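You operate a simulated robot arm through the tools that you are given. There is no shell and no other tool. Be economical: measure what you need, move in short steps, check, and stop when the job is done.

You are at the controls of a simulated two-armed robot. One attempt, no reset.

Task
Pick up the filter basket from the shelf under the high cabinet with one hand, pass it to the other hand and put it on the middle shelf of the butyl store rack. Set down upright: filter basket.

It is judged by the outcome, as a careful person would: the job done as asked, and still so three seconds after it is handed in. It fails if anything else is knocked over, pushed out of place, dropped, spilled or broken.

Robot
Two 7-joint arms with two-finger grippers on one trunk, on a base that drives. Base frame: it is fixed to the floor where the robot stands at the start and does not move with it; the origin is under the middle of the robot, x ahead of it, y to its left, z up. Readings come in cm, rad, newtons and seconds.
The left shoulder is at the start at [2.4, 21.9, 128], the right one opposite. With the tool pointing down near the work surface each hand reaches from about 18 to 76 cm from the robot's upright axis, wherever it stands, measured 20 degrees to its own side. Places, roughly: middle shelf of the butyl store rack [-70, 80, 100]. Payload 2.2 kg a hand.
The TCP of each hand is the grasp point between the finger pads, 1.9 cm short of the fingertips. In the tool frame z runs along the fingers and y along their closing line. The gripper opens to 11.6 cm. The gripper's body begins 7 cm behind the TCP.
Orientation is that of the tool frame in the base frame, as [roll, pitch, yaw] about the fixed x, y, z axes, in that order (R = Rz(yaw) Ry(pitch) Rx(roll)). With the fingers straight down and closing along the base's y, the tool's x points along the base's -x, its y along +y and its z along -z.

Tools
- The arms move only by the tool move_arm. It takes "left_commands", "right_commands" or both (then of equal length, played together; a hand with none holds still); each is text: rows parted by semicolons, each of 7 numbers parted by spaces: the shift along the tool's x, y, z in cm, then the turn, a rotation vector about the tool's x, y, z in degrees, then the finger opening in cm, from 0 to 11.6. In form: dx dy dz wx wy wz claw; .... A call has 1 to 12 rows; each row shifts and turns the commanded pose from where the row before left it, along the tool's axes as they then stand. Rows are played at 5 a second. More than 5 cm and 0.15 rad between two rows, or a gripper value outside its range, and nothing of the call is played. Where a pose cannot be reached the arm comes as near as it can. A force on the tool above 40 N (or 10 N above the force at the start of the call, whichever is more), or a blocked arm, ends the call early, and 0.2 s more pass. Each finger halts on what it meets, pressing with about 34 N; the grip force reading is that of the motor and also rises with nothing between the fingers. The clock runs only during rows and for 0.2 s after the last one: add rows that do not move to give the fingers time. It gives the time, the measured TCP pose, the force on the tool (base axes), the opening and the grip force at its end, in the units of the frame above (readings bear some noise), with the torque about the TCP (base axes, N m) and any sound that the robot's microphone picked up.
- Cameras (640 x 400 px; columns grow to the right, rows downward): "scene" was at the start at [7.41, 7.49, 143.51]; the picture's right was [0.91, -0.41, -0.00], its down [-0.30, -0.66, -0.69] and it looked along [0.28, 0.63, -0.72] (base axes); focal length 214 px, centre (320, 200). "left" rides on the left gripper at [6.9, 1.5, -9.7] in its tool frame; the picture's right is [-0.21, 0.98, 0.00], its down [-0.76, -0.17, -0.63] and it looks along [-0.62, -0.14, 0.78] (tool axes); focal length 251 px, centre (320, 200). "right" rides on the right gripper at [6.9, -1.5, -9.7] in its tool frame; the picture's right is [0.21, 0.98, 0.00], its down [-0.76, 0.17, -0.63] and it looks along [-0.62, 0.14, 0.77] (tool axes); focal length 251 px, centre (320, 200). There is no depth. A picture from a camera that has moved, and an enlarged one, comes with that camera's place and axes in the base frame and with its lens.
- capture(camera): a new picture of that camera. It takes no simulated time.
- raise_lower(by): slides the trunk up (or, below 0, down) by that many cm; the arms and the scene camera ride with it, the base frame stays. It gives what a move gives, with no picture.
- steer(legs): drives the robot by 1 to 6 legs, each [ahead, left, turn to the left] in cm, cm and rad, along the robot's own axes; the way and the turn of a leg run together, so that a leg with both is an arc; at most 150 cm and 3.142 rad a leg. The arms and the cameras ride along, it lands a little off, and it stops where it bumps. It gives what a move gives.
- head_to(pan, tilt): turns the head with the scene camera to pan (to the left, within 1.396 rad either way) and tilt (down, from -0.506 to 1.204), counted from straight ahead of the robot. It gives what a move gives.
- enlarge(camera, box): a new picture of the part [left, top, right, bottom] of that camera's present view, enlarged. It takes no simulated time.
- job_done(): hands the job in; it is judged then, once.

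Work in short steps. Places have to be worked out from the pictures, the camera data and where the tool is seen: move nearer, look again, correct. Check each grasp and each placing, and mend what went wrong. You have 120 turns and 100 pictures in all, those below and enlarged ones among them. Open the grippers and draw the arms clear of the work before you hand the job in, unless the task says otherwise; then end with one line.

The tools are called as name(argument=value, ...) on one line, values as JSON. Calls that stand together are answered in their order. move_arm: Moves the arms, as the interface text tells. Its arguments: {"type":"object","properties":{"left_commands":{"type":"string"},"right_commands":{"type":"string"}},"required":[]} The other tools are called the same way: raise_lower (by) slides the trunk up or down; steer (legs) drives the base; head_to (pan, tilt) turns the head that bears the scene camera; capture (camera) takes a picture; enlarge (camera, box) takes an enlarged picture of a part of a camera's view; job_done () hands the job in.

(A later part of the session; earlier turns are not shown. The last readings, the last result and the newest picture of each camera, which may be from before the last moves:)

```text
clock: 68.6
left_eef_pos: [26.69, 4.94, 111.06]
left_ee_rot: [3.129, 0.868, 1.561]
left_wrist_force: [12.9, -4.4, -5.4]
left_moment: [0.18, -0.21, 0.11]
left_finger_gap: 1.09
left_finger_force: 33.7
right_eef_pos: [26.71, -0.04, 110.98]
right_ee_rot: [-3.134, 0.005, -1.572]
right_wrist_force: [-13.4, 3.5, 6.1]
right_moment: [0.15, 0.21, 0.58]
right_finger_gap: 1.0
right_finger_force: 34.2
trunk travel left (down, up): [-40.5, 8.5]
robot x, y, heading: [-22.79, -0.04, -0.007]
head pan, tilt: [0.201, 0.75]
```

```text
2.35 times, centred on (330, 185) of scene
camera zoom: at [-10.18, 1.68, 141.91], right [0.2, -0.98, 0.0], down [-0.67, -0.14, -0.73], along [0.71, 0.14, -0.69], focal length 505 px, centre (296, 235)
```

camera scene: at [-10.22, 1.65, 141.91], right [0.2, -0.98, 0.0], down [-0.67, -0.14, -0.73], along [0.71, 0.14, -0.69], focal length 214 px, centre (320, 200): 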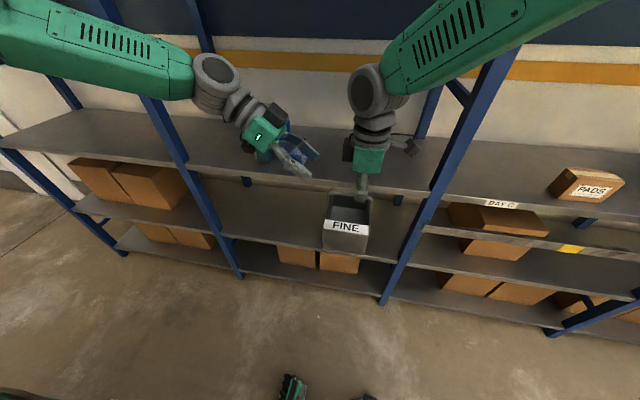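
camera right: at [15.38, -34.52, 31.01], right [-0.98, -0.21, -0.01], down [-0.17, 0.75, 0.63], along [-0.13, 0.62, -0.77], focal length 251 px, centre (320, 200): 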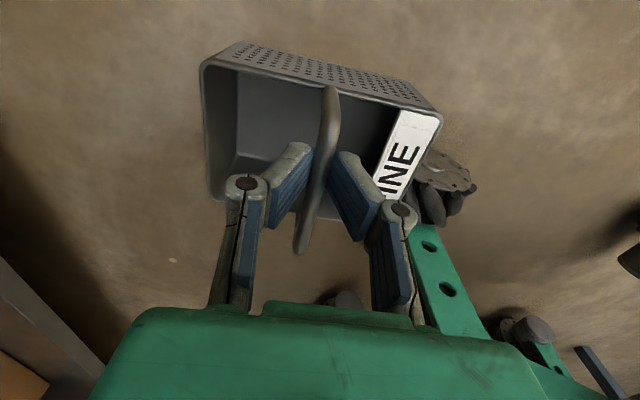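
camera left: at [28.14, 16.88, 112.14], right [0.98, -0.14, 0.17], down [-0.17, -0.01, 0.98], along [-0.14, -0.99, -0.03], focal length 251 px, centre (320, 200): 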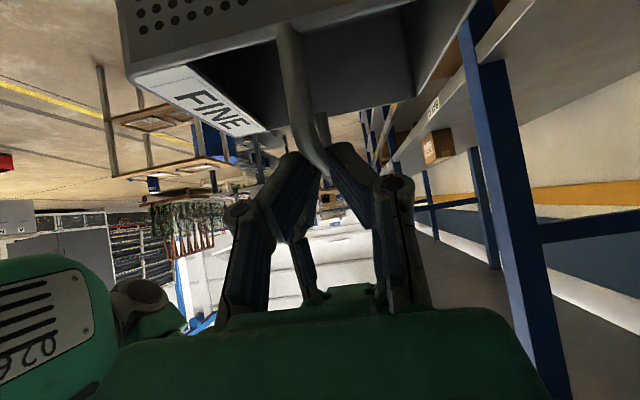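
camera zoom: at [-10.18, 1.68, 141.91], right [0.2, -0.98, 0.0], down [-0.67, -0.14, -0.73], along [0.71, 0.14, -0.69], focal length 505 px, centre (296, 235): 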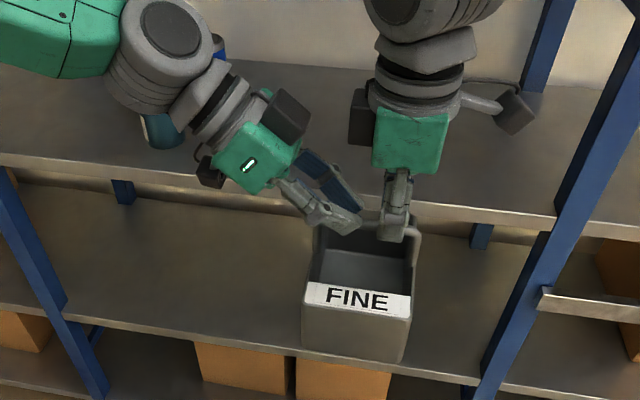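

Both hands now hold the bar (1.09 and 1.0 cm). I relieve the 13 N side load with a tiny shift, then check.

move_arm(left_commands="0 0.15 0 0 0 0 0; 0 0.1 0 0 0 0 0; 0 0 0 0 0 0 0")

```text
clock: 69.4
left_eef_pos: [26.86, 4.92, 111.01]
left_ee_rot: [3.135, 0.868, 1.561]
left_wrist_force: [2.9, -4.7, -1.1]
left_moment: [0.05, -0.05, 0.03]
left_finger_gap: 1.09
left_finger_force: 34.1
right_eef_pos: [26.76, 0.04, 110.81]
right_ee_rot: [-3.134, 0.003, -1.574]
right_wrist_force: [-4.0, 6.0, 1.9]
right_moment: [0.14, 0.05, 0.16]
right_finger_gap: 1.01
right_finger_force: 34.3
trunk travel left (down, up): [-40.5, 8.5]
robot x, y, heading: [-22.87, -0.27, -0.009]
head pan, tilt: [0.201, 0.75]
```

The load is down to a few N. I open the right gripper and watch the left grip.

move_arm(right_commands="0 0 0 0 0 0 1.5; 0 0 0 0 0 0 3; 0 0 0 0 0 0 4; 0 0 0 0 0 0 4", left_commands="0 0 0 0 0 0 0; 0 0 0 0 0 0 0; 0 0 0 0 0 0 0; 0 0 0 0 0 0 0")

enlarge(camera="scene", box=[230, 100, 430, 270])

```text
clock: 70.4
left_eef_pos: [26.84, 5.02, 110.98]
left_ee_rot: [3.133, 0.867, 1.562]
left_wrist_force: [0.1, -0.9, 0.4]
left_moment: [0.1, -0.01, -0.01]
left_finger_gap: 1.07
left_finger_force: 34.2
right_eef_pos: [26.69, 0.07, 111.03]
right_ee_rot: [-3.135, 0.005, -1.569]
right_wrist_force: [-0.6, -0.1, 0.0]
right_moment: [-0.01, -0.02, -0.02]
right_finger_gap: 4.0
right_finger_force: 0.0
trunk travel left (down, up): [-40.5, 8.5]
robot x, y, heading: [-22.42, -0.19, -0.001]
head pan, tilt: [0.201, 0.75]
```

```text
2.35 times, centred on (330, 185) of scene
camera zoom: at [-10.18, 1.71, 141.91], right [0.2, -0.98, 0.0], down [-0.67, -0.14, -0.73], along [0.71, 0.14, -0.69], focal length 505 px, centre (296, 235)
```

zoom: 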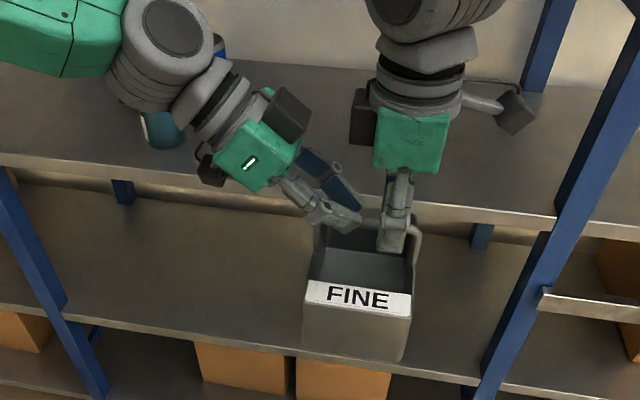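

The basket stays in the left grip. I lift the right hand straight up and move it off to the right.

move_arm(right_commands="0 0 -2 0 0 0 4; 0 0 -4 0 0 0 4; 0 0 -2 0 0 0 4; 4.5 0 0 0 0 0 4; 4.5 0 0 0 0 0 4; 4.5 0 0 0 0 0 4; 4.5 0 0 0 0 0 4; 4.5 0 0 0 0 0 4; 4.5 0 0 0 0 0 4; 0 0 0 0 0 0 4")

capture(camera="scene")

capture(camera="left")

```text
clock: 72.6
left_eef_pos: [26.88, 4.59, 111.0]
left_ee_rot: [3.132, 0.863, 1.561]
left_wrist_force: [-0.2, -0.5, 0.6]
left_moment: [0.08, -0.01, 0.0]
left_finger_gap: 1.08
left_finger_force: 34.1
right_eef_pos: [26.9, -27.32, 118.83]
right_ee_rot: [-3.135, 0.005, -1.572]
right_wrist_force: [0.2, -0.8, 0.0]
right_moment: [0.04, -0.01, 0.01]
right_finger_gap: 3.97
right_finger_force: 0.1
trunk travel left (down, up): [-40.5, 8.5]
robot x, y, heading: [-22.94, -0.17, -0.002]
head pan, tilt: [0.201, 0.75]
```

```text
29 pictures are left
camera scene: at [-10.19, 1.24, 141.92], right [0.2, -0.98, 0.0], down [-0.67, -0.13, -0.73], along [0.71, 0.15, -0.69], focal length 214 px, centre (320, 200)
```

scene: 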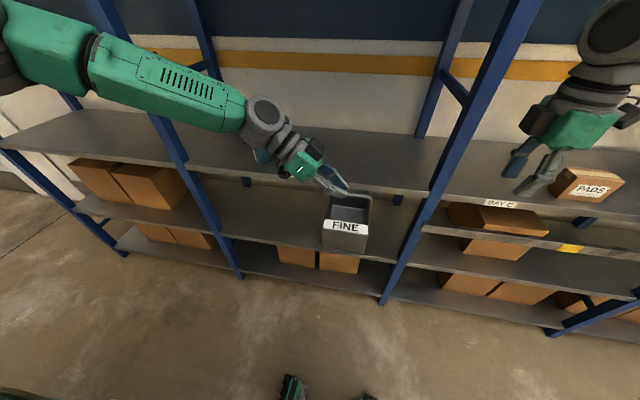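

```text
28 pictures are left
camera left: at [28.38, 16.57, 112.19], right [0.98, -0.14, 0.17], down [-0.17, -0.01, 0.98], along [-0.14, -0.99, -0.03], focal length 251 px, centre (320, 200)
```

left: 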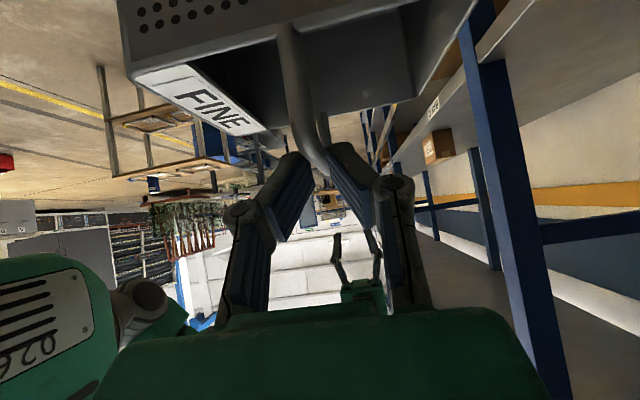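

The handover is complete. I now yaw the left hand 90° so the tool points forward (bar pointing ahead), and pull the right arm in.

move_arm(left_commands="0 0 0 -5.75 0 -4.82 0; 0 0 0 -5.75 0 -4.82 0; 0 0 0 -5.75 0 -4.82 0; 0 0 0 -5.75 0 -4.82 0; 0 0 0 -5.75 0 -4.82 0; 0 0 0 -5.75 0 -4.82 0; 0 0 0 -5.75 0 -4.82 0; 0 0 0 -5.75 0 -4.82 0; 0 0 0 -5.75 0 -4.82 0; 0 0 0 -5.75 0 -4.82 0; 0 0 0 -5.75 0 -4.82 0; 0 0 0 -5.75 0 -4.82 0", right_commands="0 4 0 0 0 0 4; 0 4 0 0 0 0 4; 0 4 0 0 0 0 4; 0 4 0 0 0 0 4; 0 3 0 0 0 0 4; 0 0 0 0 0 0 4; 0 0 0 0 0 0 4; 0 0 0 0 0 0 4; 0 0 0 0 0 0 4; 0 0 0 0 0 0 4; 0 0 0 0 0 0 4; 0 0 0 0 0 0 4")

capture(camera="scene")

```text
clock: 75.2
left_eef_pos: [27.51, 6.03, 111.66]
left_ee_rot: [-3.056, 0.857, -3.032]
left_wrist_force: [0.3, 0.6, -3.7]
left_moment: [0.03, 0.05, -0.04]
left_finger_gap: 1.07
left_finger_force: 33.7
right_eef_pos: [7.69, -26.94, 118.61]
right_ee_rot: [-3.133, 0.005, -1.571]
right_wrist_force: [-0.4, 0.3, 0.6]
right_moment: [0.02, -0.01, 0.02]
right_finger_gap: 4.02
right_finger_force: 0.2
trunk travel left (down, up): [-40.5, 8.5]
robot x, y, heading: [-22.89, 0.13, -0.002]
head pan, tilt: [0.201, 0.75]
```

```text
27 pictures are left
camera scene: at [-10.04, 0.84, 142.42], right [0.14, -0.99, 0.0], down [-0.64, -0.09, -0.77], along [0.76, 0.11, -0.64], focal length 214 px, centre (320, 200)
```

scene: 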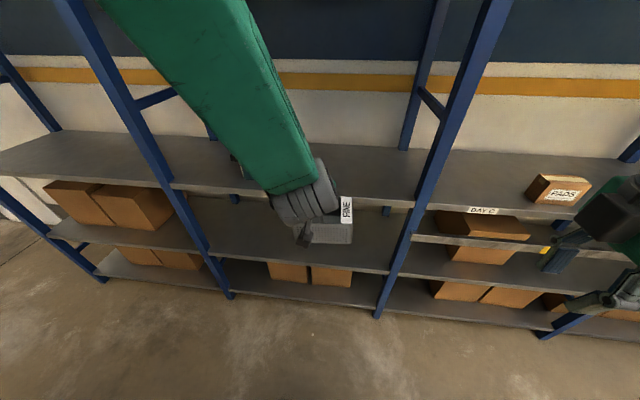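

The left forearm passes very close to the head. I shift the left hand 12 cm outward (+y), which also frees the elbow.

move_arm(left_commands="0 4 0 0 0 0 0; 0 4 0 0 0 0 0; 0 4 0 0 0 0 0; 0 0 0 0 0 0 0")

head_to(pan=0.5, tilt=0.6)

capture(camera="scene")

```text
clock: 76.2
left_eef_pos: [26.84, 17.34, 111.05]
left_ee_rot: [3.134, 0.881, 3.133]
left_wrist_force: [0.1, 0.1, -2.4]
left_moment: [0.02, 0.09, 0.0]
left_finger_gap: 1.06
left_finger_force: 33.6
right_eef_pos: [7.62, -26.84, 118.64]
right_ee_rot: [-3.136, 0.001, -1.571]
right_wrist_force: [0.0, 0.9, -0.2]
right_moment: [-0.05, 0.0, 0.01]
right_finger_gap: 4.01
right_finger_force: 0.0
trunk travel left (down, up): [-40.5, 8.5]
robot x, y, heading: [-22.56, 0.25, -0.004]
head pan, tilt: [0.201, 0.75]
```

```text
clock: 77.0
left_eef_pos: [26.96, 17.26, 110.92]
left_ee_rot: [3.133, 0.878, 3.137]
left_wrist_force: [-0.3, 0.6, -3.4]
left_moment: [-0.05, 0.07, -0.02]
left_finger_gap: 1.08
left_finger_force: 33.9
right_eef_pos: [7.79, -26.79, 118.68]
right_ee_rot: [-3.134, 0.002, -1.57]
right_wrist_force: [0.1, 0.2, 0.6]
right_moment: [0.03, -0.01, 0.02]
right_finger_gap: 4.01
right_finger_force: 0.1
trunk travel left (down, up): [-40.5, 8.5]
robot x, y, heading: [-22.47, -0.07, -0.003]
head pan, tilt: [0.499, 0.6]
```

```text
26 pictures are left
camera scene: at [-10.75, 4.36, 143.21], right [0.48, -0.88, 0.0], down [-0.5, -0.27, -0.82], along [0.72, 0.39, -0.57], focal length 214 px, centre (320, 200)
```

scene: 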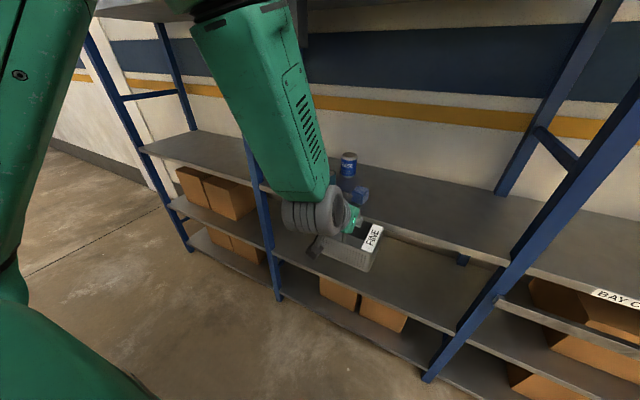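

I strafe 25 cm right for clearance, then turn left 1 rad to get a look at the rack.

steer(legs=[[0, -25, 0], [0, 0, 1.0]])

head_to(pan=1.0, tilt=0.25)

capture(camera="scene")

```text
clock: 81.4
left_eef_pos: [-9.81, 25.55, 111.14]
left_ee_rot: [3.121, 0.879, -2.152]
left_wrist_force: [-0.7, -0.5, -2.5]
left_moment: [-0.05, 0.05, 0.01]
left_finger_gap: 1.06
left_finger_force: 33.5
right_eef_pos: [16.99, -14.29, 118.4]
right_ee_rot: [-3.137, 0.01, -0.561]
right_wrist_force: [0.4, -0.6, 0.0]
right_moment: [-0.01, -0.01, -0.01]
right_finger_gap: 3.99
right_finger_force: 0.0
trunk travel left (down, up): [-40.5, 8.5]
robot x, y, heading: [-22.85, -25.59, 1.009]
head pan, tilt: [0.499, 0.6]
```

```text
clock: 82.3
left_eef_pos: [-10.36, 25.51, 111.24]
left_ee_rot: [3.128, 0.882, -2.145]
left_wrist_force: [0.0, -0.1, -3.8]
left_moment: [-0.08, 0.03, 0.03]
left_finger_gap: 1.08
left_finger_force: 34.0
right_eef_pos: [16.58, -14.48, 118.59]
right_ee_rot: [-3.129, 0.007, -0.563]
right_wrist_force: [-0.1, 0.8, 0.5]
right_moment: [-0.01, -0.02, -0.01]
right_finger_gap: 4.01
right_finger_force: 0.0
trunk travel left (down, up): [-40.5, 8.5]
robot x, y, heading: [-22.67, -25.31, 1.011]
head pan, tilt: [1.0, 0.25]
```

```text
25 pictures are left
camera scene: at [-23.47, -13.9, 146.5], right [0.91, 0.42, -0.01], down [0.1, -0.22, -0.97], along [-0.41, 0.88, -0.24], focal length 214 px, centre (320, 200)
```

scene: 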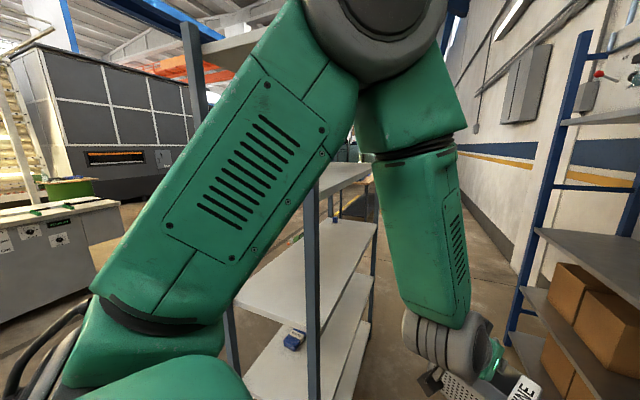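

The rack's front faces +x at about x≈−46, running from y≈33 to y≈120, with the target shelf at z≈93–100. I retract the left hand 10 cm so I can traverse the aisle facing the rack.

move_arm(left_commands="2.14 0 -2.55 0 0 0 0; 2.14 0 -2.55 0 0 0 0; 2.14 0 -2.55 0 0 0 0; 0 0 0 0 0 0 0")

steer(legs=[[8, -12.8, 0], [0, 0, 1.06]])

head_to(pan=-0.6, tilt=0.35)

capture(camera="scene")

```text
clock: 83.3
left_eef_pos: [-12.94, 19.03, 111.04]
left_ee_rot: [3.132, 0.88, -2.14]
left_wrist_force: [0.3, -0.9, -3.9]
left_moment: [-0.11, 0.02, 0.02]
left_finger_gap: 1.06
left_finger_force: 34.0
left hand out of reach, approached as far as the arm can: row 2, 3
right_eef_pos: [16.14, -14.13, 118.75]
right_ee_rot: [-3.13, 0.001, -0.565]
right_wrist_force: [-0.3, 0.5, 0.3]
right_moment: [0.01, 0.0, 0.02]
right_finger_gap: 4.01
right_finger_force: 0.0
trunk travel left (down, up): [-40.5, 8.5]
robot x, y, heading: [-23.21, -25.45, 1.009]
head pan, tilt: [1.0, 0.25]
```

```text
clock: 87.4
left_eef_pos: [-44.77, 3.0, 110.54]
left_ee_rot: [-3.108, 0.878, -1.042]
left_wrist_force: [-1.6, -0.6, -3.8]
left_moment: [-0.11, -0.03, -0.09]
left_finger_gap: 1.05
left_finger_force: 34.0
right_eef_pos: [-1.7, 12.22, 119.36]
right_ee_rot: [-3.132, -0.027, 0.501]
right_wrist_force: [0.1, 0.0, 0.1]
right_moment: [0.06, -0.05, 0.02]
right_finger_gap: 3.99
right_finger_force: 0.1
trunk travel left (down, up): [-40.5, 8.5]
robot x, y, heading: [-8.31, -25.14, 2.065]
head pan, tilt: [1.0, 0.25]
```

```text
clock: 89.0
left_eef_pos: [-45.4, 2.53, 110.6]
left_ee_rot: [-3.108, 0.874, -1.035]
left_wrist_force: [-3.0, -1.2, -3.5]
left_moment: [-0.12, -0.05, -0.07]
left_finger_gap: 1.06
left_finger_force: 34.0
right_eef_pos: [-2.22, 11.93, 119.47]
right_ee_rot: [-3.132, -0.031, 0.505]
right_wrist_force: [-0.9, 1.5, -0.6]
right_moment: [-0.09, -0.03, 0.02]
right_finger_gap: 3.98
right_finger_force: 0.1
trunk travel left (down, up): [-40.5, 8.5]
robot x, y, heading: [-9.34, -25.81, 2.068]
head pan, tilt: [-0.6, 0.351]
```

```text
24 pictures are left
camera scene: at [-13.2, -14.46, 145.59], right [0.99, -0.1, 0.02], down [-0.01, -0.33, -0.94], along [0.1, 0.94, -0.33], focal length 214 px, centre (320, 200)
```

scene: 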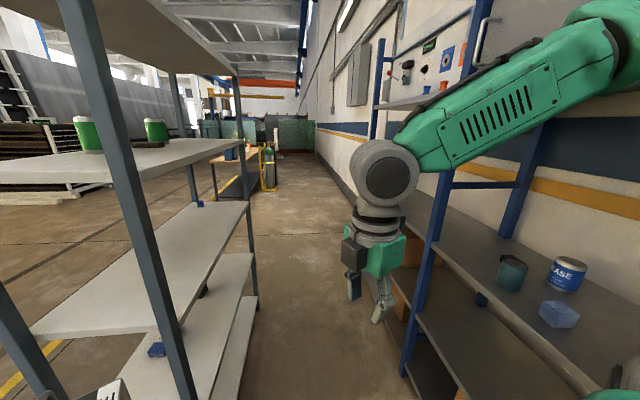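

This view shows the rack well: the empty shelf at z≈95, front edge x≈−48, from y≈31 to 125, is the middle one. I shift to x≈8 in the aisle and finish the turn to face the rack.

steer(legs=[[-8.1, -14.9, 0], [0, 0, 1.073]])

head_to(pan=-1.2, tilt=0.4)

capture(camera="scene")

```text
clock: 91.0
left_eef_pos: [-23.81, 3.9, 111.43]
left_ee_rot: [-3.119, 0.871, -1.005]
left_wrist_force: [1.3, 0.1, -3.6]
left_moment: [-0.08, -0.02, 0.01]
left_finger_gap: 1.08
left_finger_force: 33.8
right_eef_pos: [20.33, 12.66, 113.67]
right_ee_rot: [2.988, 0.016, 0.533]
right_wrist_force: [-0.7, -0.3, -0.2]
right_moment: [0.01, 0.06, -0.01]
right_finger_gap: 4.01
right_finger_force: 0.0
trunk travel left (down, up): [-40.5, 8.5]
robot x, y, heading: [8.3, -25.83, 2.092]
head pan, tilt: [-0.6, 0.351]
stopped in leg 2: the robot was blocked; the commanded pose is now the measured one
```

```text
clock: 92.0
left_eef_pos: [-23.41, 3.96, 111.89]
left_ee_rot: [-3.109, 0.877, -1.0]
left_wrist_force: [-0.2, 0.6, -3.9]
left_moment: [-0.06, -0.07, 0.01]
left_finger_gap: 1.09
left_finger_force: 33.7
right_eef_pos: [20.43, 12.44, 113.57]
right_ee_rot: [2.984, 0.017, 0.533]
right_wrist_force: [-0.1, 0.3, -0.2]
right_moment: [0.01, -0.01, 0.02]
right_finger_gap: 3.99
right_finger_force: 0.0
trunk travel left (down, up): [-40.5, 8.5]
robot x, y, heading: [8.17, -25.44, 2.091]
head pan, tilt: [-1.201, 0.4]
```

```text
23 pictures are left
camera scene: at [6.36, -16.73, 145.22], right [0.78, -0.63, 0.03], down [-0.21, -0.29, -0.93], along [0.59, 0.72, -0.36], focal length 214 px, centre (320, 200)
```

scene: 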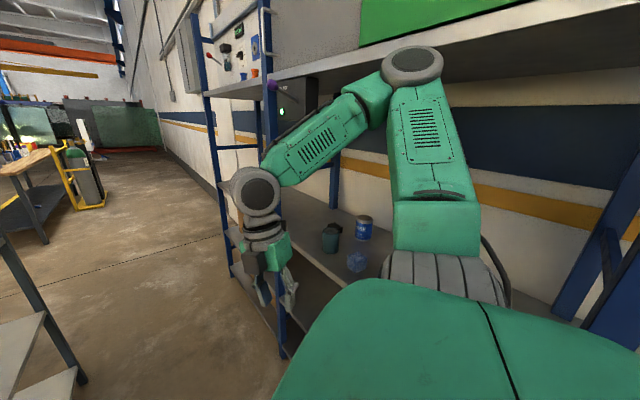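

The raised right elbow bumped the cabinet edge while turning here. I go back to x≈−9 where there was room, finish the turn there, and then back up.

steer(legs=[[8.1, 14.9, 0]])

steer(legs=[[0, 0, 1.05]])

head_to(pan=-0.9, tilt=0.4)

capture(camera="scene")

```text
clock: 92.7
left_eef_pos: [-18.11, 6.43, 113.53]
left_ee_rot: [3.127, 0.897, -1.043]
left_wrist_force: [-0.4, 0.4, -2.7]
left_moment: [-0.04, -0.13, 0.0]
left_finger_gap: 1.08
left_finger_force: 34.0
right_eef_pos: [25.51, 14.37, 112.1]
right_ee_rot: [2.98, 0.067, 0.53]
right_wrist_force: [-0.7, 0.7, 0.4]
right_moment: [-0.02, -0.02, -0.01]
right_finger_gap: 3.98
right_finger_force: 0.0
trunk travel left (down, up): [-40.5, 8.5]
robot x, y, heading: [8.85, -25.38, 2.088]
head pan, tilt: [-1.201, 0.4]
stopped in leg 1: the robot was blocked; the commanded pose is now the measured one
```

```text
clock: 95.8
left_eef_pos: [-31.42, -35.65, 113.7]
left_ee_rot: [-3.108, 0.899, 0.077]
left_wrist_force: [0.0, -0.9, -2.8]
left_moment: [0.09, -0.16, -0.01]
left_finger_gap: 1.09
left_finger_force: 34.2
right_eef_pos: [-17.32, 6.78, 112.24]
right_ee_rot: [2.962, 0.051, 1.6]
right_wrist_force: [0.3, 1.4, -0.7]
right_moment: [0.01, -0.01, -0.04]
right_finger_gap: 4.0
right_finger_force: 0.1
trunk travel left (down, up): [-40.5, 8.5]
robot x, y, heading: [8.53, -25.26, -3.121]
head pan, tilt: [-1.201, 0.4]
```

```text
clock: 96.6
left_eef_pos: [-31.58, -36.8, 113.68]
left_ee_rot: [-3.093, 0.896, 0.094]
left_wrist_force: [-0.1, -2.5, -4.4]
left_moment: [0.09, -0.17, -0.04]
left_finger_gap: 1.06
left_finger_force: 34.0
right_eef_pos: [-17.02, 5.87, 111.91]
right_ee_rot: [2.943, 0.047, 1.603]
right_wrist_force: [0.7, -1.0, -0.9]
right_moment: [0.03, 0.02, -0.01]
right_finger_gap: 4.02
right_finger_force: 0.0
trunk travel left (down, up): [-40.5, 8.5]
robot x, y, heading: [8.64, -26.05, -3.114]
head pan, tilt: [-0.901, 0.4]
```

```text
22 pictures are left
camera scene: at [-1.62, -22.26, 145.2], right [0.77, 0.64, 0.02], down [0.25, -0.28, -0.93], along [-0.59, 0.72, -0.37], focal length 214 px, centre (320, 200)
```

scene: 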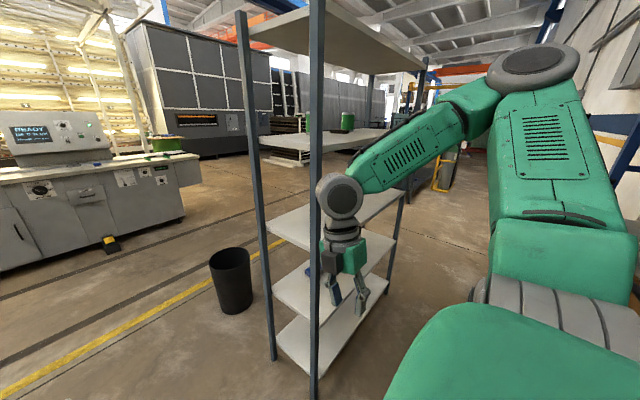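

The turn is done: the robot is at (8.6, −26) facing the rack, with the basket at x≈−32, clear of the rack front. I correct the heading and drive sideways up the aisle 60 cm.

steer(legs=[[0, 0, -0.025], [0, -60, 0]])

head_to(pan=-0.7, tilt=0.5)

capture(camera="scene")

```text
clock: 100.4
left_eef_pos: [-32.11, 27.88, 114.43]
left_ee_rot: [-3.081, 0.894, 0.095]
left_wrist_force: [-0.9, -0.8, -2.8]
left_moment: [0.04, -0.12, -0.02]
left_finger_gap: 1.1
left_finger_force: 34.1
right_eef_pos: [-16.21, 70.3, 110.37]
right_ee_rot: [2.916, 0.072, 1.584]
right_wrist_force: [0.8, 0.6, 0.1]
right_moment: [-0.01, 0.02, 0.0]
right_finger_gap: 4.0
right_finger_force: 0.0
trunk travel left (down, up): [-40.5, 8.5]
robot x, y, heading: [8.41, 35.84, -3.141]
head pan, tilt: [-0.901, 0.4]
```

```text
clock: 101.1
left_eef_pos: [-32.17, 25.06, 114.3]
left_ee_rot: [-3.044, 0.887, 0.13]
left_wrist_force: [0.1, -3.1, -4.4]
left_moment: [0.09, -0.16, -0.09]
left_finger_gap: 1.08
left_finger_force: 34.5
right_eef_pos: [-16.05, 67.66, 110.75]
right_ee_rot: [2.901, 0.053, 1.586]
right_wrist_force: [0.3, -0.1, -0.4]
right_moment: [0.08, -0.01, 0.04]
right_finger_gap: 4.0
right_finger_force: 0.0
trunk travel left (down, up): [-40.5, 8.5]
robot x, y, heading: [8.6, 34.99, -3.134]
head pan, tilt: [-0.7, 0.499]
```

```text
21 pictures are left
camera scene: at [-3.05, 36.18, 144.27], right [0.64, 0.77, 0.03], down [0.37, -0.28, -0.89], along [-0.68, 0.58, -0.46], focal length 214 px, centre (320, 200)
```

scene: 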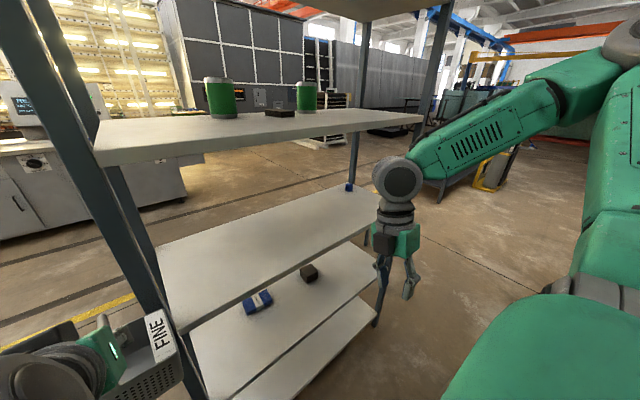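

The middle shelf is empty and clearly visible. The hand readings drifted a bit after the drive, so I hold still and re-read before going on.

move_arm(left_commands="0 0 0 0 0 0 0; 0 0 0 0 0 0 0; 0 0 0 0 0 0 0; 0 0 0 0 0 0 0; 0 0 0 0 0 0 0")

```text
clock: 102.5
left_eef_pos: [-32.11, 34.4, 115.21]
left_ee_rot: [-3.115, 0.899, 0.062]
left_wrist_force: [0.5, 0.7, -3.2]
left_moment: [0.03, -0.05, -0.04]
left_finger_gap: 1.06
left_finger_force: 33.9
right_eef_pos: [-15.75, 75.99, 108.31]
right_ee_rot: [2.891, 0.12, 1.576]
right_wrist_force: [0.4, 0.7, 0.2]
right_moment: [0.02, 0.02, -0.01]
right_finger_gap: 3.98
right_finger_force: 0.0
trunk travel left (down, up): [-40.5, 8.5]
robot x, y, heading: [8.55, 36.98, -3.137]
head pan, tilt: [-0.7, 0.499]
stopped in row 5 (left hand): the arm was blocked; the commanded pose is now the measured one
```

The hands are swaying sideways and the arm reported a block. I look at the scene for what it touches.

capture(camera="scene")

capture(camera="left")

```text
20 pictures are left
camera scene: at [-3.01, 47.23, 143.83], right [0.64, 0.77, -0.02], down [0.37, -0.34, -0.87], along [-0.67, 0.55, -0.5], focal length 214 px, centre (320, 200)
```

scene: 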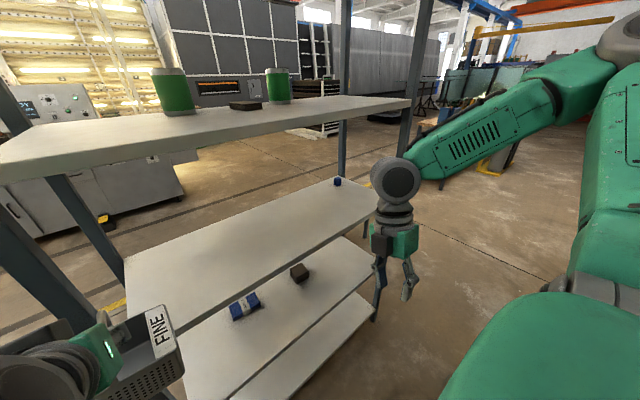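

```text
19 pictures are left
camera left: at [-20.17, 33.42, 115.93], right [-0.09, -0.98, 0.15], down [0.02, 0.15, 0.99], along [-1.0, 0.09, 0.0], focal length 251 px, centre (320, 200)
```

left: 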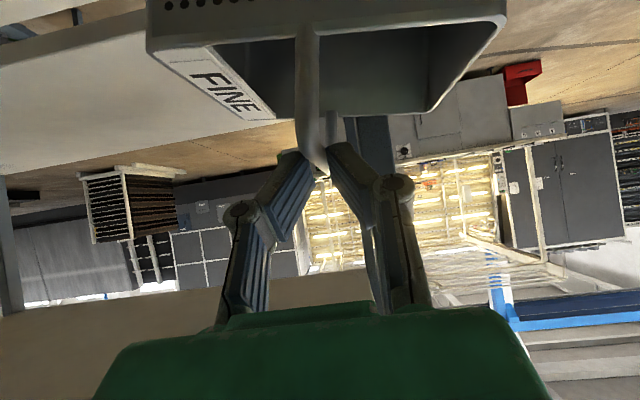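

The whole upper body is rocking sideways after the sideways drive. I wait for it to settle.

move_arm(left_commands="0 0 0 0 0 0 0; 0 0 0 0 0 0 0; 0 0 0 0 0 0 0; 0 0 0 0 0 0 0; 0 0 0 0 0 0 0; 0 0 0 0 0 0 0; 0 0 0 0 0 0 0; 0 0 0 0 0 0 0; 0 0 0 0 0 0 0; 0 0 0 0 0 0 0")

move_arm(left_commands="0 0 0 0 0 0 0; 0 0 0 0 0 0 0; 0 0 0 0 0 0 0")

```text
clock: 104.9
left_eef_pos: [-31.87, 30.45, 115.38]
left_ee_rot: [-3.041, 0.889, 0.136]
left_wrist_force: [-1.0, 0.7, -2.8]
left_moment: [0.05, -0.1, 0.04]
left_finger_gap: 1.09
left_finger_force: 34.4
right_eef_pos: [-14.79, 72.58, 108.3]
right_ee_rot: [2.853, 0.094, 1.579]
right_wrist_force: [0.9, -0.5, 0.6]
right_moment: [0.01, 0.0, -0.04]
right_finger_gap: 4.0
right_finger_force: 0.2
trunk travel left (down, up): [-40.5, 8.5]
robot x, y, heading: [8.19, 36.19, -3.139]
head pan, tilt: [-0.7, 0.499]
stopped in row 10 (left hand): the arm was blocked; the commanded pose is now the measured one
```

```text
clock: 105.7
left_eef_pos: [-32.02, 28.57, 115.28]
left_ee_rot: [-3.034, 0.889, 0.14]
left_wrist_force: [-0.7, -0.9, -2.7]
left_moment: [0.08, -0.13, -0.03]
left_finger_gap: 1.06
left_finger_force: 34.1
right_eef_pos: [-15.01, 70.91, 108.93]
right_ee_rot: [2.858, 0.078, 1.579]
right_wrist_force: [-0.4, -0.1, -0.5]
right_moment: [-0.05, 0.01, -0.02]
right_finger_gap: 3.99
right_finger_force: 0.0
trunk travel left (down, up): [-40.5, 8.5]
robot x, y, heading: [8.35, 35.83, -3.138]
head pan, tilt: [-0.7, 0.499]
```

The sway is decreasing slowly. I keep waiting.

move_arm(right_commands="0 0 0 0 0 0 4; 0 0 0 0 0 0 4; 0 0 0 0 0 0 4; 0 0 0 0 0 0 4; 0 0 0 0 0 0 4; 0 0 0 0 0 0 4; 0 0 0 0 0 0 4; 0 0 0 0 0 0 4; 0 0 0 0 0 0 4; 0 0 0 0 0 0 4; 0 0 0 0 0 0 4; 0 0 0 0 0 0 4")

move_arm(right_commands="0 0 0 0 0 0 4; 0 0 0 0 0 0 4")

move_arm(right_commands="0 0 0 0 0 0 4; 0 0 0 0 0 0 4; 0 0 0 0 0 0 4")

capture(camera="scene")

```text
clock: 108.3
left_eef_pos: [-31.94, 27.73, 115.02]
left_ee_rot: [-3.045, 0.888, 0.129]
left_wrist_force: [0.2, -1.2, -3.7]
left_moment: [0.01, -0.13, -0.01]
left_finger_gap: 1.06
left_finger_force: 33.6
right_eef_pos: [-15.43, 69.93, 109.6]
right_ee_rot: [2.879, 0.069, 1.584]
right_wrist_force: [-0.7, 0.6, -0.4]
right_moment: [0.01, -0.09, -0.02]
right_finger_gap: 4.01
right_finger_force: 0.0
trunk travel left (down, up): [-40.5, 8.5]
robot x, y, heading: [8.66, 35.42, -3.136]
head pan, tilt: [-0.7, 0.499]
```

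```text
clock: 108.9
left_eef_pos: [-31.79, 31.39, 115.28]
left_ee_rot: [-3.089, 0.897, 0.091]
left_wrist_force: [0.3, 0.6, -2.9]
left_moment: [0.04, -0.1, -0.01]
left_finger_gap: 1.07
left_finger_force: 34.1
right_eef_pos: [-15.46, 73.29, 108.83]
right_ee_rot: [2.891, 0.1, 1.58]
right_wrist_force: [0.2, -0.1, -0.3]
right_moment: [0.02, 0.03, -0.01]
right_finger_gap: 3.98
right_finger_force: 0.1
trunk travel left (down, up): [-40.5, 8.5]
robot x, y, heading: [8.12, 36.15, -3.134]
head pan, tilt: [-0.7, 0.499]
```

```text
clock: 109.7
left_eef_pos: [-31.76, 32.93, 115.11]
left_ee_rot: [-3.107, 0.898, 0.071]
left_wrist_force: [0.6, 0.5, -3.7]
left_moment: [0.02, 0.02, 0.07]
left_finger_gap: 1.06
left_finger_force: 34.0
right_eef_pos: [-15.64, 74.59, 108.56]
right_ee_rot: [2.893, 0.11, 1.582]
right_wrist_force: [-1.4, -0.6, 0.8]
right_moment: [0.04, 0.0, 0.0]
right_finger_gap: 4.04
right_finger_force: 0.1
trunk travel left (down, up): [-40.5, 8.5]
robot x, y, heading: [8.99, 36.02, -3.138]
head pan, tilt: [-0.7, 0.499]
```

```text
18 pictures are left
camera scene: at [-3.01, 45.19, 143.94], right [0.64, 0.77, -0.02], down [0.37, -0.33, -0.87], along [-0.67, 0.55, -0.49], focal length 214 px, centre (320, 200)
```

scene: 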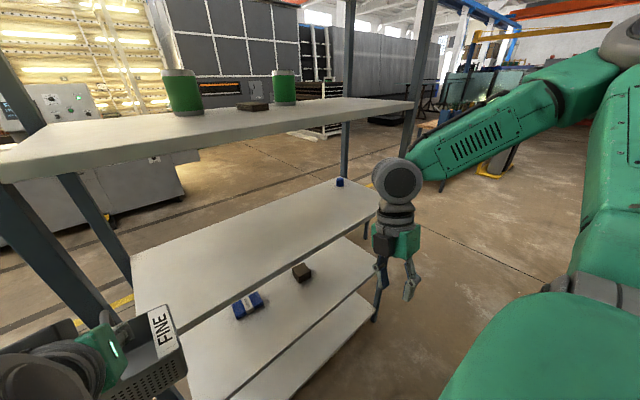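

It still rocks a few cm about the roll axis. I lower the trunk 12 cm, with the hands clear in front of the rack, to stiffen things up, and check.

raise_lower(by=-12)

move_arm(right_commands="0 0 0 0 0 0 4; 0 0 0 0 0 0 4; 0 0 0 0 0 0 4; 0 0 0 0 0 0 4; 0 0 0 0 0 0 4; 0 0 0 0 0 0 4; 0 0 0 0 0 0 4; 0 0 0 0 0 0 4; 0 0 0 0 0 0 4; 0 0 0 0 0 0 4; 0 0 0 0 0 0 4; 0 0 0 0 0 0 4")

move_arm(right_commands="0 0 0 0 0 0 4; 0 0 0 0 0 0 4")

move_arm(right_commands="0 0 0 0 0 0 4; 0 0 0 0 0 0 4")

move_arm(right_commands="0 0 0 0 0 0 4; 0 0 0 0 0 0 4")

```text
clock: 111.2
left_eef_pos: [-31.97, 30.69, 103.33]
left_ee_rot: [-3.053, 0.893, 0.124]
left_wrist_force: [0.0, -0.2, -3.3]
left_moment: [0.03, -0.09, -0.01]
left_finger_gap: 1.08
left_finger_force: 33.9
right_eef_pos: [-15.02, 72.64, 96.33]
right_ee_rot: [2.86, 0.095, 1.578]
right_wrist_force: [-0.4, 0.7, -0.2]
right_moment: [0.0, 0.02, -0.05]
right_finger_gap: 4.0
right_finger_force: 0.1
trunk travel left (down, up): [-28.5, 20.5]
robot x, y, heading: [8.96, 35.89, -3.139]
head pan, tilt: [-0.7, 0.499]
```

```text
clock: 113.8
left_eef_pos: [-32.01, 30.92, 103.25]
left_ee_rot: [-3.064, 0.89, 0.114]
left_wrist_force: [-0.7, -1.1, -3.2]
left_moment: [0.01, -0.09, 0.03]
left_finger_gap: 1.07
left_finger_force: 34.0
right_eef_pos: [-15.2, 72.79, 96.5]
right_ee_rot: [2.868, 0.096, 1.578]
right_wrist_force: [0.4, -0.1, -0.1]
right_moment: [-0.01, 0.02, 0.0]
right_finger_gap: 4.01
right_finger_force: 0.2
trunk travel left (down, up): [-28.5, 20.5]
robot x, y, heading: [8.57, 36.24, -3.138]
head pan, tilt: [-0.7, 0.499]
```

```text
clock: 114.4
left_eef_pos: [-31.9, 28.8, 102.94]
left_ee_rot: [-3.052, 0.89, 0.122]
left_wrist_force: [0.1, -1.7, -4.6]
left_moment: [0.02, -0.13, -0.04]
left_finger_gap: 1.06
left_finger_force: 34.1
right_eef_pos: [-15.54, 70.69, 97.43]
right_ee_rot: [2.885, 0.078, 1.582]
right_wrist_force: [-0.1, -0.4, 1.6]
right_moment: [0.04, -0.03, 0.01]
right_finger_gap: 4.03
right_finger_force: 0.0
trunk travel left (down, up): [-28.5, 20.5]
robot x, y, heading: [8.84, 35.05, -3.135]
head pan, tilt: [-0.7, 0.499]
```

```text
clock: 115.0
left_eef_pos: [-31.87, 31.0, 103.1]
left_ee_rot: [-3.084, 0.893, 0.092]
left_wrist_force: [-0.3, 0.2, -3.2]
left_moment: [0.02, -0.1, -0.01]
left_finger_gap: 1.08
left_finger_force: 33.5
right_eef_pos: [-15.5, 72.91, 96.92]
right_ee_rot: [2.89, 0.095, 1.58]
right_wrist_force: [0.2, 0.1, -0.6]
right_moment: [0.01, 0.01, -0.01]
right_finger_gap: 4.01
right_finger_force: 0.1
trunk travel left (down, up): [-28.5, 20.5]
robot x, y, heading: [8.57, 36.08, -3.136]
head pan, tilt: [-0.7, 0.499]
```

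```text
clock: 115.6
left_eef_pos: [-32.03, 31.59, 103.34]
left_ee_rot: [-3.079, 0.896, 0.094]
left_wrist_force: [-0.4, 0.2, -3.1]
left_moment: [0.0, -0.07, 0.04]
left_finger_gap: 1.07
left_finger_force: 34.3
right_eef_pos: [-15.39, 73.32, 96.47]
right_ee_rot: [2.874, 0.099, 1.577]
right_wrist_force: [-0.8, 0.0, 0.0]
right_moment: [0.02, 0.01, 0.01]
right_finger_gap: 4.01
right_finger_force: 0.2
trunk travel left (down, up): [-28.5, 20.5]
robot x, y, heading: [8.02, 36.37, -3.136]
head pan, tilt: [-0.7, 0.499]
```

The sway is dying out (about ±1 cm). I drive a further 28 cm sideways in two short legs so the basket faces the shelf well inside the posts.

steer(legs=[[0, -14, 0], [0, -14, 0]])

move_arm(right_commands="0 0 0 0 0 0 4; 0 0 0 0 0 0 4; 0 0 0 0 0 0 4; 0 0 0 0 0 0 4; 0 0 0 0 0 0 4; 0 0 0 0 0 0 4; 0 0 0 0 0 0 4; 0 0 0 0 0 0 4; 0 0 0 0 0 0 4; 0 0 0 0 0 0 4; 0 0 0 0 0 0 4; 0 0 0 0 0 0 4")

move_arm(right_commands="0 0 0 0 0 0 4; 0 0 0 0 0 0 4; 0 0 0 0 0 0 4; 0 0 0 0 0 0 4; 0 0 0 0 0 0 4; 0 0 0 0 0 0 4; 0 0 0 0 0 0 4; 0 0 0 0 0 0 4; 0 0 0 0 0 0 4; 0 0 0 0 0 0 4; 0 0 0 0 0 0 4; 0 0 0 0 0 0 4")

head_to(pan=-0.2, tilt=0.45)

capture(camera="scene")

```text
clock: 117.8
left_eef_pos: [-34.37, 47.72, 101.02]
left_ee_rot: [-2.888, 0.809, 0.528]
left_wrist_force: [-3.4, 1.8, -9.6]
left_moment: [-0.24, 0.45, 0.19]
left_finger_gap: 0.0
left_finger_force: 27.9
right_eef_pos: [-11.73, 96.73, 93.07]
right_ee_rot: [2.634, 0.028, 1.4]
right_wrist_force: [2.0, 5.6, -4.5]
right_moment: [-0.46, -0.06, -0.26]
right_finger_gap: 4.0
right_finger_force: 0.1
trunk travel left (down, up): [-28.5, 20.5]
robot x, y, heading: [6.85, 61.91, 3.122]
head pan, tilt: [-0.7, 0.499]
stopped in leg 2: the robot was blocked; the commanded pose is now the measured one
```

```text
clock: 118.1
left_eef_pos: [-30.29, 39.47, 102.09]
left_ee_rot: [-2.77, 0.776, 0.511]
left_wrist_force: [5.4, -5.2, -4.0]
left_moment: [0.28, 0.51, -0.26]
left_finger_gap: 0.01
left_finger_force: 28.6
right_eef_pos: [-10.75, 87.08, 96.89]
right_ee_rot: [2.714, -0.056, 1.49]
right_wrist_force: [1.0, 0.8, 0.5]
right_moment: [-0.11, 0.06, -0.03]
right_finger_gap: 4.04
right_finger_force: 0.0
trunk travel left (down, up): [-28.5, 20.5]
robot x, y, heading: [7.73, 58.83, 3.136]
head pan, tilt: [-0.7, 0.499]
stopped in row 1 (left hand): the arm was blocked; the commanded pose is now the measured one
```

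```text
clock: 120.9
left_eef_pos: [-31.93, 44.64, 102.97]
left_ee_rot: [-2.816, 0.798, 0.482]
left_wrist_force: [-0.6, 1.1, 0.2]
left_moment: [-0.02, 0.03, 0.01]
left_finger_gap: 0.0
left_finger_force: 28.2
right_eef_pos: [-11.88, 91.58, 95.29]
right_ee_rot: [2.699, -0.006, 1.479]
right_wrist_force: [-0.1, -0.3, -0.1]
right_moment: [-0.01, 0.02, -0.01]
right_finger_gap: 3.99
right_finger_force: 0.0
trunk travel left (down, up): [-28.5, 20.5]
robot x, y, heading: [7.38, 58.81, 3.145]
head pan, tilt: [-0.7, 0.499]
stopped in row 12 (right hand): the arm was blocked; the commanded pose is now the measured one
```

```text
clock: 121.8
left_eef_pos: [-31.66, 46.8, 103.32]
left_ee_rot: [-2.844, 0.808, 0.461]
left_wrist_force: [-1.4, 0.6, 0.0]
left_moment: [-0.04, -0.05, 0.08]
left_finger_gap: 0.01
left_finger_force: 28.4
right_eef_pos: [-11.86, 93.61, 94.81]
right_ee_rot: [2.698, 0.011, 1.477]
right_wrist_force: [0.4, 0.4, -0.1]
right_moment: [-0.01, 0.05, -0.01]
right_finger_gap: 3.99
right_finger_force: 0.0
trunk travel left (down, up): [-28.5, 20.5]
robot x, y, heading: [7.17, 59.41, 3.133]
head pan, tilt: [-0.201, 0.45]
```

```text
17 pictures are left
camera scene: at [-5.85, 61.93, 132.58], right [0.2, 0.98, -0.01], down [0.43, -0.1, -0.9], along [-0.88, 0.18, -0.44], focal length 214 px, centre (320, 200)
```

scene: 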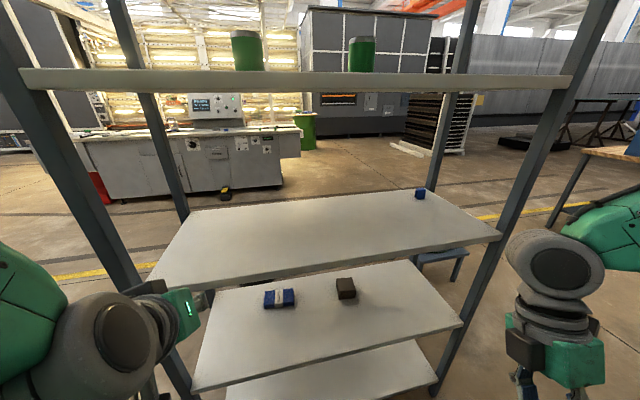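

The basket was knocked out of the hand, probably by the near rack post. I look for it.

head_to(pan=0.35, tilt=0.95)

capture(camera="scene")

```text
clock: 122.8
left_eef_pos: [-32.03, 48.33, 103.57]
left_ee_rot: [-2.854, 0.817, 0.455]
left_wrist_force: [-0.7, 1.5, 0.0]
left_moment: [-0.14, -0.09, 0.14]
left_finger_gap: 0.0
left_finger_force: 28.5
right_eef_pos: [-12.02, 95.14, 94.43]
right_ee_rot: [2.701, 0.022, 1.472]
right_wrist_force: [0.2, 1.0, -0.2]
right_moment: [-0.03, -0.03, -0.01]
right_finger_gap: 4.0
right_finger_force: 0.2
trunk travel left (down, up): [-28.5, 20.5]
robot x, y, heading: [7.08, 59.55, 3.134]
head pan, tilt: [0.351, 0.949]
```

```text
16 pictures are left
camera scene: at [-3.76, 60.62, 128.42], right [-0.34, 0.94, -0.03], down [0.77, 0.26, -0.59], along [-0.55, -0.22, -0.81], focal length 214 px, centre (320, 200)
```

scene: 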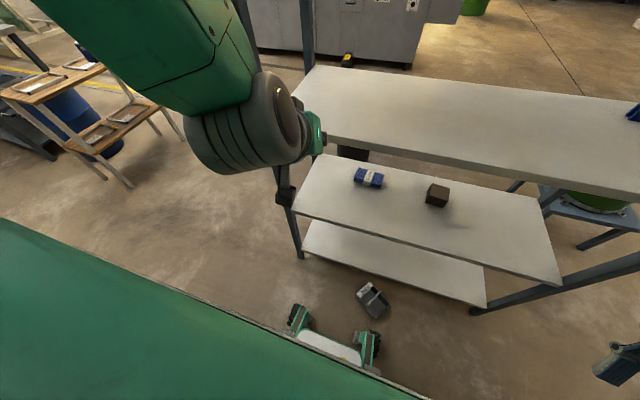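

The basket is on the floor between the base and the rack. I enlarge it.

enlarge(camera="scene", box=[270, 220, 430, 380])

```text
2.50 times, centred on (350, 300) of scene
camera zoom: at [-3.76, 60.62, 128.42], right [-0.34, 0.94, -0.03], down [0.77, 0.26, -0.59], along [-0.55, -0.22, -0.81], focal length 536 px, centre (245, -50)
```

zoom: 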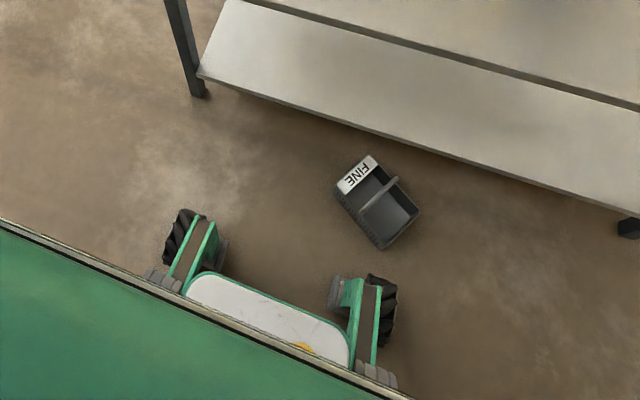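

The basket stands upright on the floor at about (−34.5, 75.5), within reach of the right hand. I first straighten the right tool (it was bumped 25° off vertical) and start yawing it.

move_arm(right_commands="0 0 0 6.3 0 0 5; 0 0 0 6.3 0 0 5; 0 0 0 6.3 0 0 5; 0 0 0 6.3 0 0 5; 0 0 0 0 0 7.3 5; 0 0 0 0 0 7.3 5; 0 0 0 0 0 7.3 5; 0 0 0 0 0 7.3 5; 0 0 0 0 0 7.3 5; 0 0 0 0 0 7.3 5; 0 0 0 0 0 7.3 5; 0 0 0 0 0 7.3 5")

move_arm(right_commands="0 0 0 0 0 7.3 5; 0 0 0 0 0 7.3 5; 0 0 0 0 0 7.3 5; 0 0 0 0 0 7.3 5; 0 0 0 0 0 7.3 5; 0 0 0 0 0 7.3 5; 0 0 0 0 0 7.3 5; 0 0 0 0 0 7.3 5; 0 0 0 0 0 0 5; 0 0 0 0 0 0 5")

```text
clock: 125.6
left_eef_pos: [-33.31, 45.4, 104.1]
left_ee_rot: [-2.761, 0.815, 0.525]
left_wrist_force: [0.2, -0.2, 0.0]
left_moment: [0.01, -0.02, -0.01]
left_finger_gap: 0.0
left_finger_force: 29.0
right_eef_pos: [-21.56, 93.58, 95.93]
right_ee_rot: [-3.13, -0.01, 0.452]
right_wrist_force: [0.1, -1.2, 0.0]
right_moment: [0.02, -0.02, -0.01]
right_finger_gap: 5.01
right_finger_force: 0.1
right hand out of reach, approached as far as the arm can: row 1, 2, 3, 4
trunk travel left (down, up): [-28.5, 20.5]
robot x, y, heading: [6.92, 58.98, 3.142]
head pan, tilt: [0.351, 0.949]
stopped in row 12 (right hand): the arm was blocked; the commanded pose is now the measured one
```

```text
clock: 127.8
left_eef_pos: [-32.02, 46.88, 103.43]
left_ee_rot: [-2.825, 0.812, 0.47]
left_wrist_force: [0.5, 1.1, 0.1]
left_moment: [-0.06, -0.06, 0.05]
left_finger_gap: 0.0
left_finger_force: 28.0
right_eef_pos: [-21.6, 95.62, 95.48]
right_ee_rot: [3.14, -0.009, -0.572]
right_wrist_force: [0.4, 0.4, -0.2]
right_moment: [-0.02, 0.0, 0.0]
right_finger_gap: 5.03
right_finger_force: 0.2
trunk travel left (down, up): [-28.5, 20.5]
robot x, y, heading: [7.4, 60.08, 3.135]
head pan, tilt: [0.351, 0.949]
```

The right tool is vertical with yaw −0.57. I lower the trunk 28 cm and move the hand over the basket.

raise_lower(by=-28)

move_arm(right_commands="0 4 0 0 0 0 5; 0 4 0 0 0 0 5; 0 4 1 0 0 0 5; 0 4 2 0 0 0 5; 0 4 2 0 0 0 5; 0 4 2 0 0 0 5; 0 0 4 0 0 0 5; 0 0 4 0 0 0 5; 0 0 4 0 0 0 5; 0 0 0 0 0 0 5; 0 0 0 0 0 0 5")

capture(camera="right")

```text
clock: 130.6
left_eef_pos: [-32.6, 44.32, 75.59]
left_ee_rot: [-2.772, 0.803, 0.515]
left_wrist_force: [0.0, -1.2, 0.6]
left_moment: [0.05, 0.04, -0.1]
left_finger_gap: 0.03
left_finger_force: 29.1
right_eef_pos: [-21.74, 92.78, 68.47]
right_ee_rot: [-3.12, 0.01, -0.564]
right_wrist_force: [0.5, -0.1, 0.6]
right_moment: [0.03, 0.01, -0.02]
right_finger_gap: 5.02
right_finger_force: 0.1
trunk travel left (down, up): [-0.5, 48.5]
robot x, y, heading: [7.1, 59.15, 3.137]
head pan, tilt: [0.351, 0.949]
```

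```text
clock: 133.0
left_eef_pos: [-32.32, 44.86, 75.4]
left_ee_rot: [-2.793, 0.805, 0.501]
left_wrist_force: [0.4, -0.1, -0.4]
left_moment: [0.02, -0.03, 0.0]
left_finger_gap: 0.03
left_finger_force: 28.6
right_eef_pos: [-34.19, 73.4, 48.66]
right_ee_rot: [-3.128, 0.004, -0.565]
right_wrist_force: [0.5, -0.9, 0.6]
right_moment: [0.02, -0.01, 0.02]
right_finger_gap: 5.03
right_finger_force: 0.0
trunk travel left (down, up): [-0.5, 48.5]
robot x, y, heading: [7.52, 59.49, 3.137]
head pan, tilt: [0.351, 0.949]
```

```text
14 pictures are left
camera right: at [-27.66, 70.94, 58.49], right [-0.34, -0.94, -0.01], down [-0.73, 0.26, 0.63], along [-0.59, 0.23, -0.77], focal length 251 px, centre (320, 200)
```

right: 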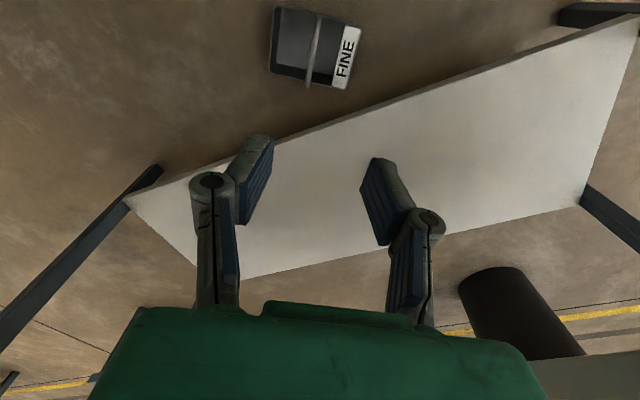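

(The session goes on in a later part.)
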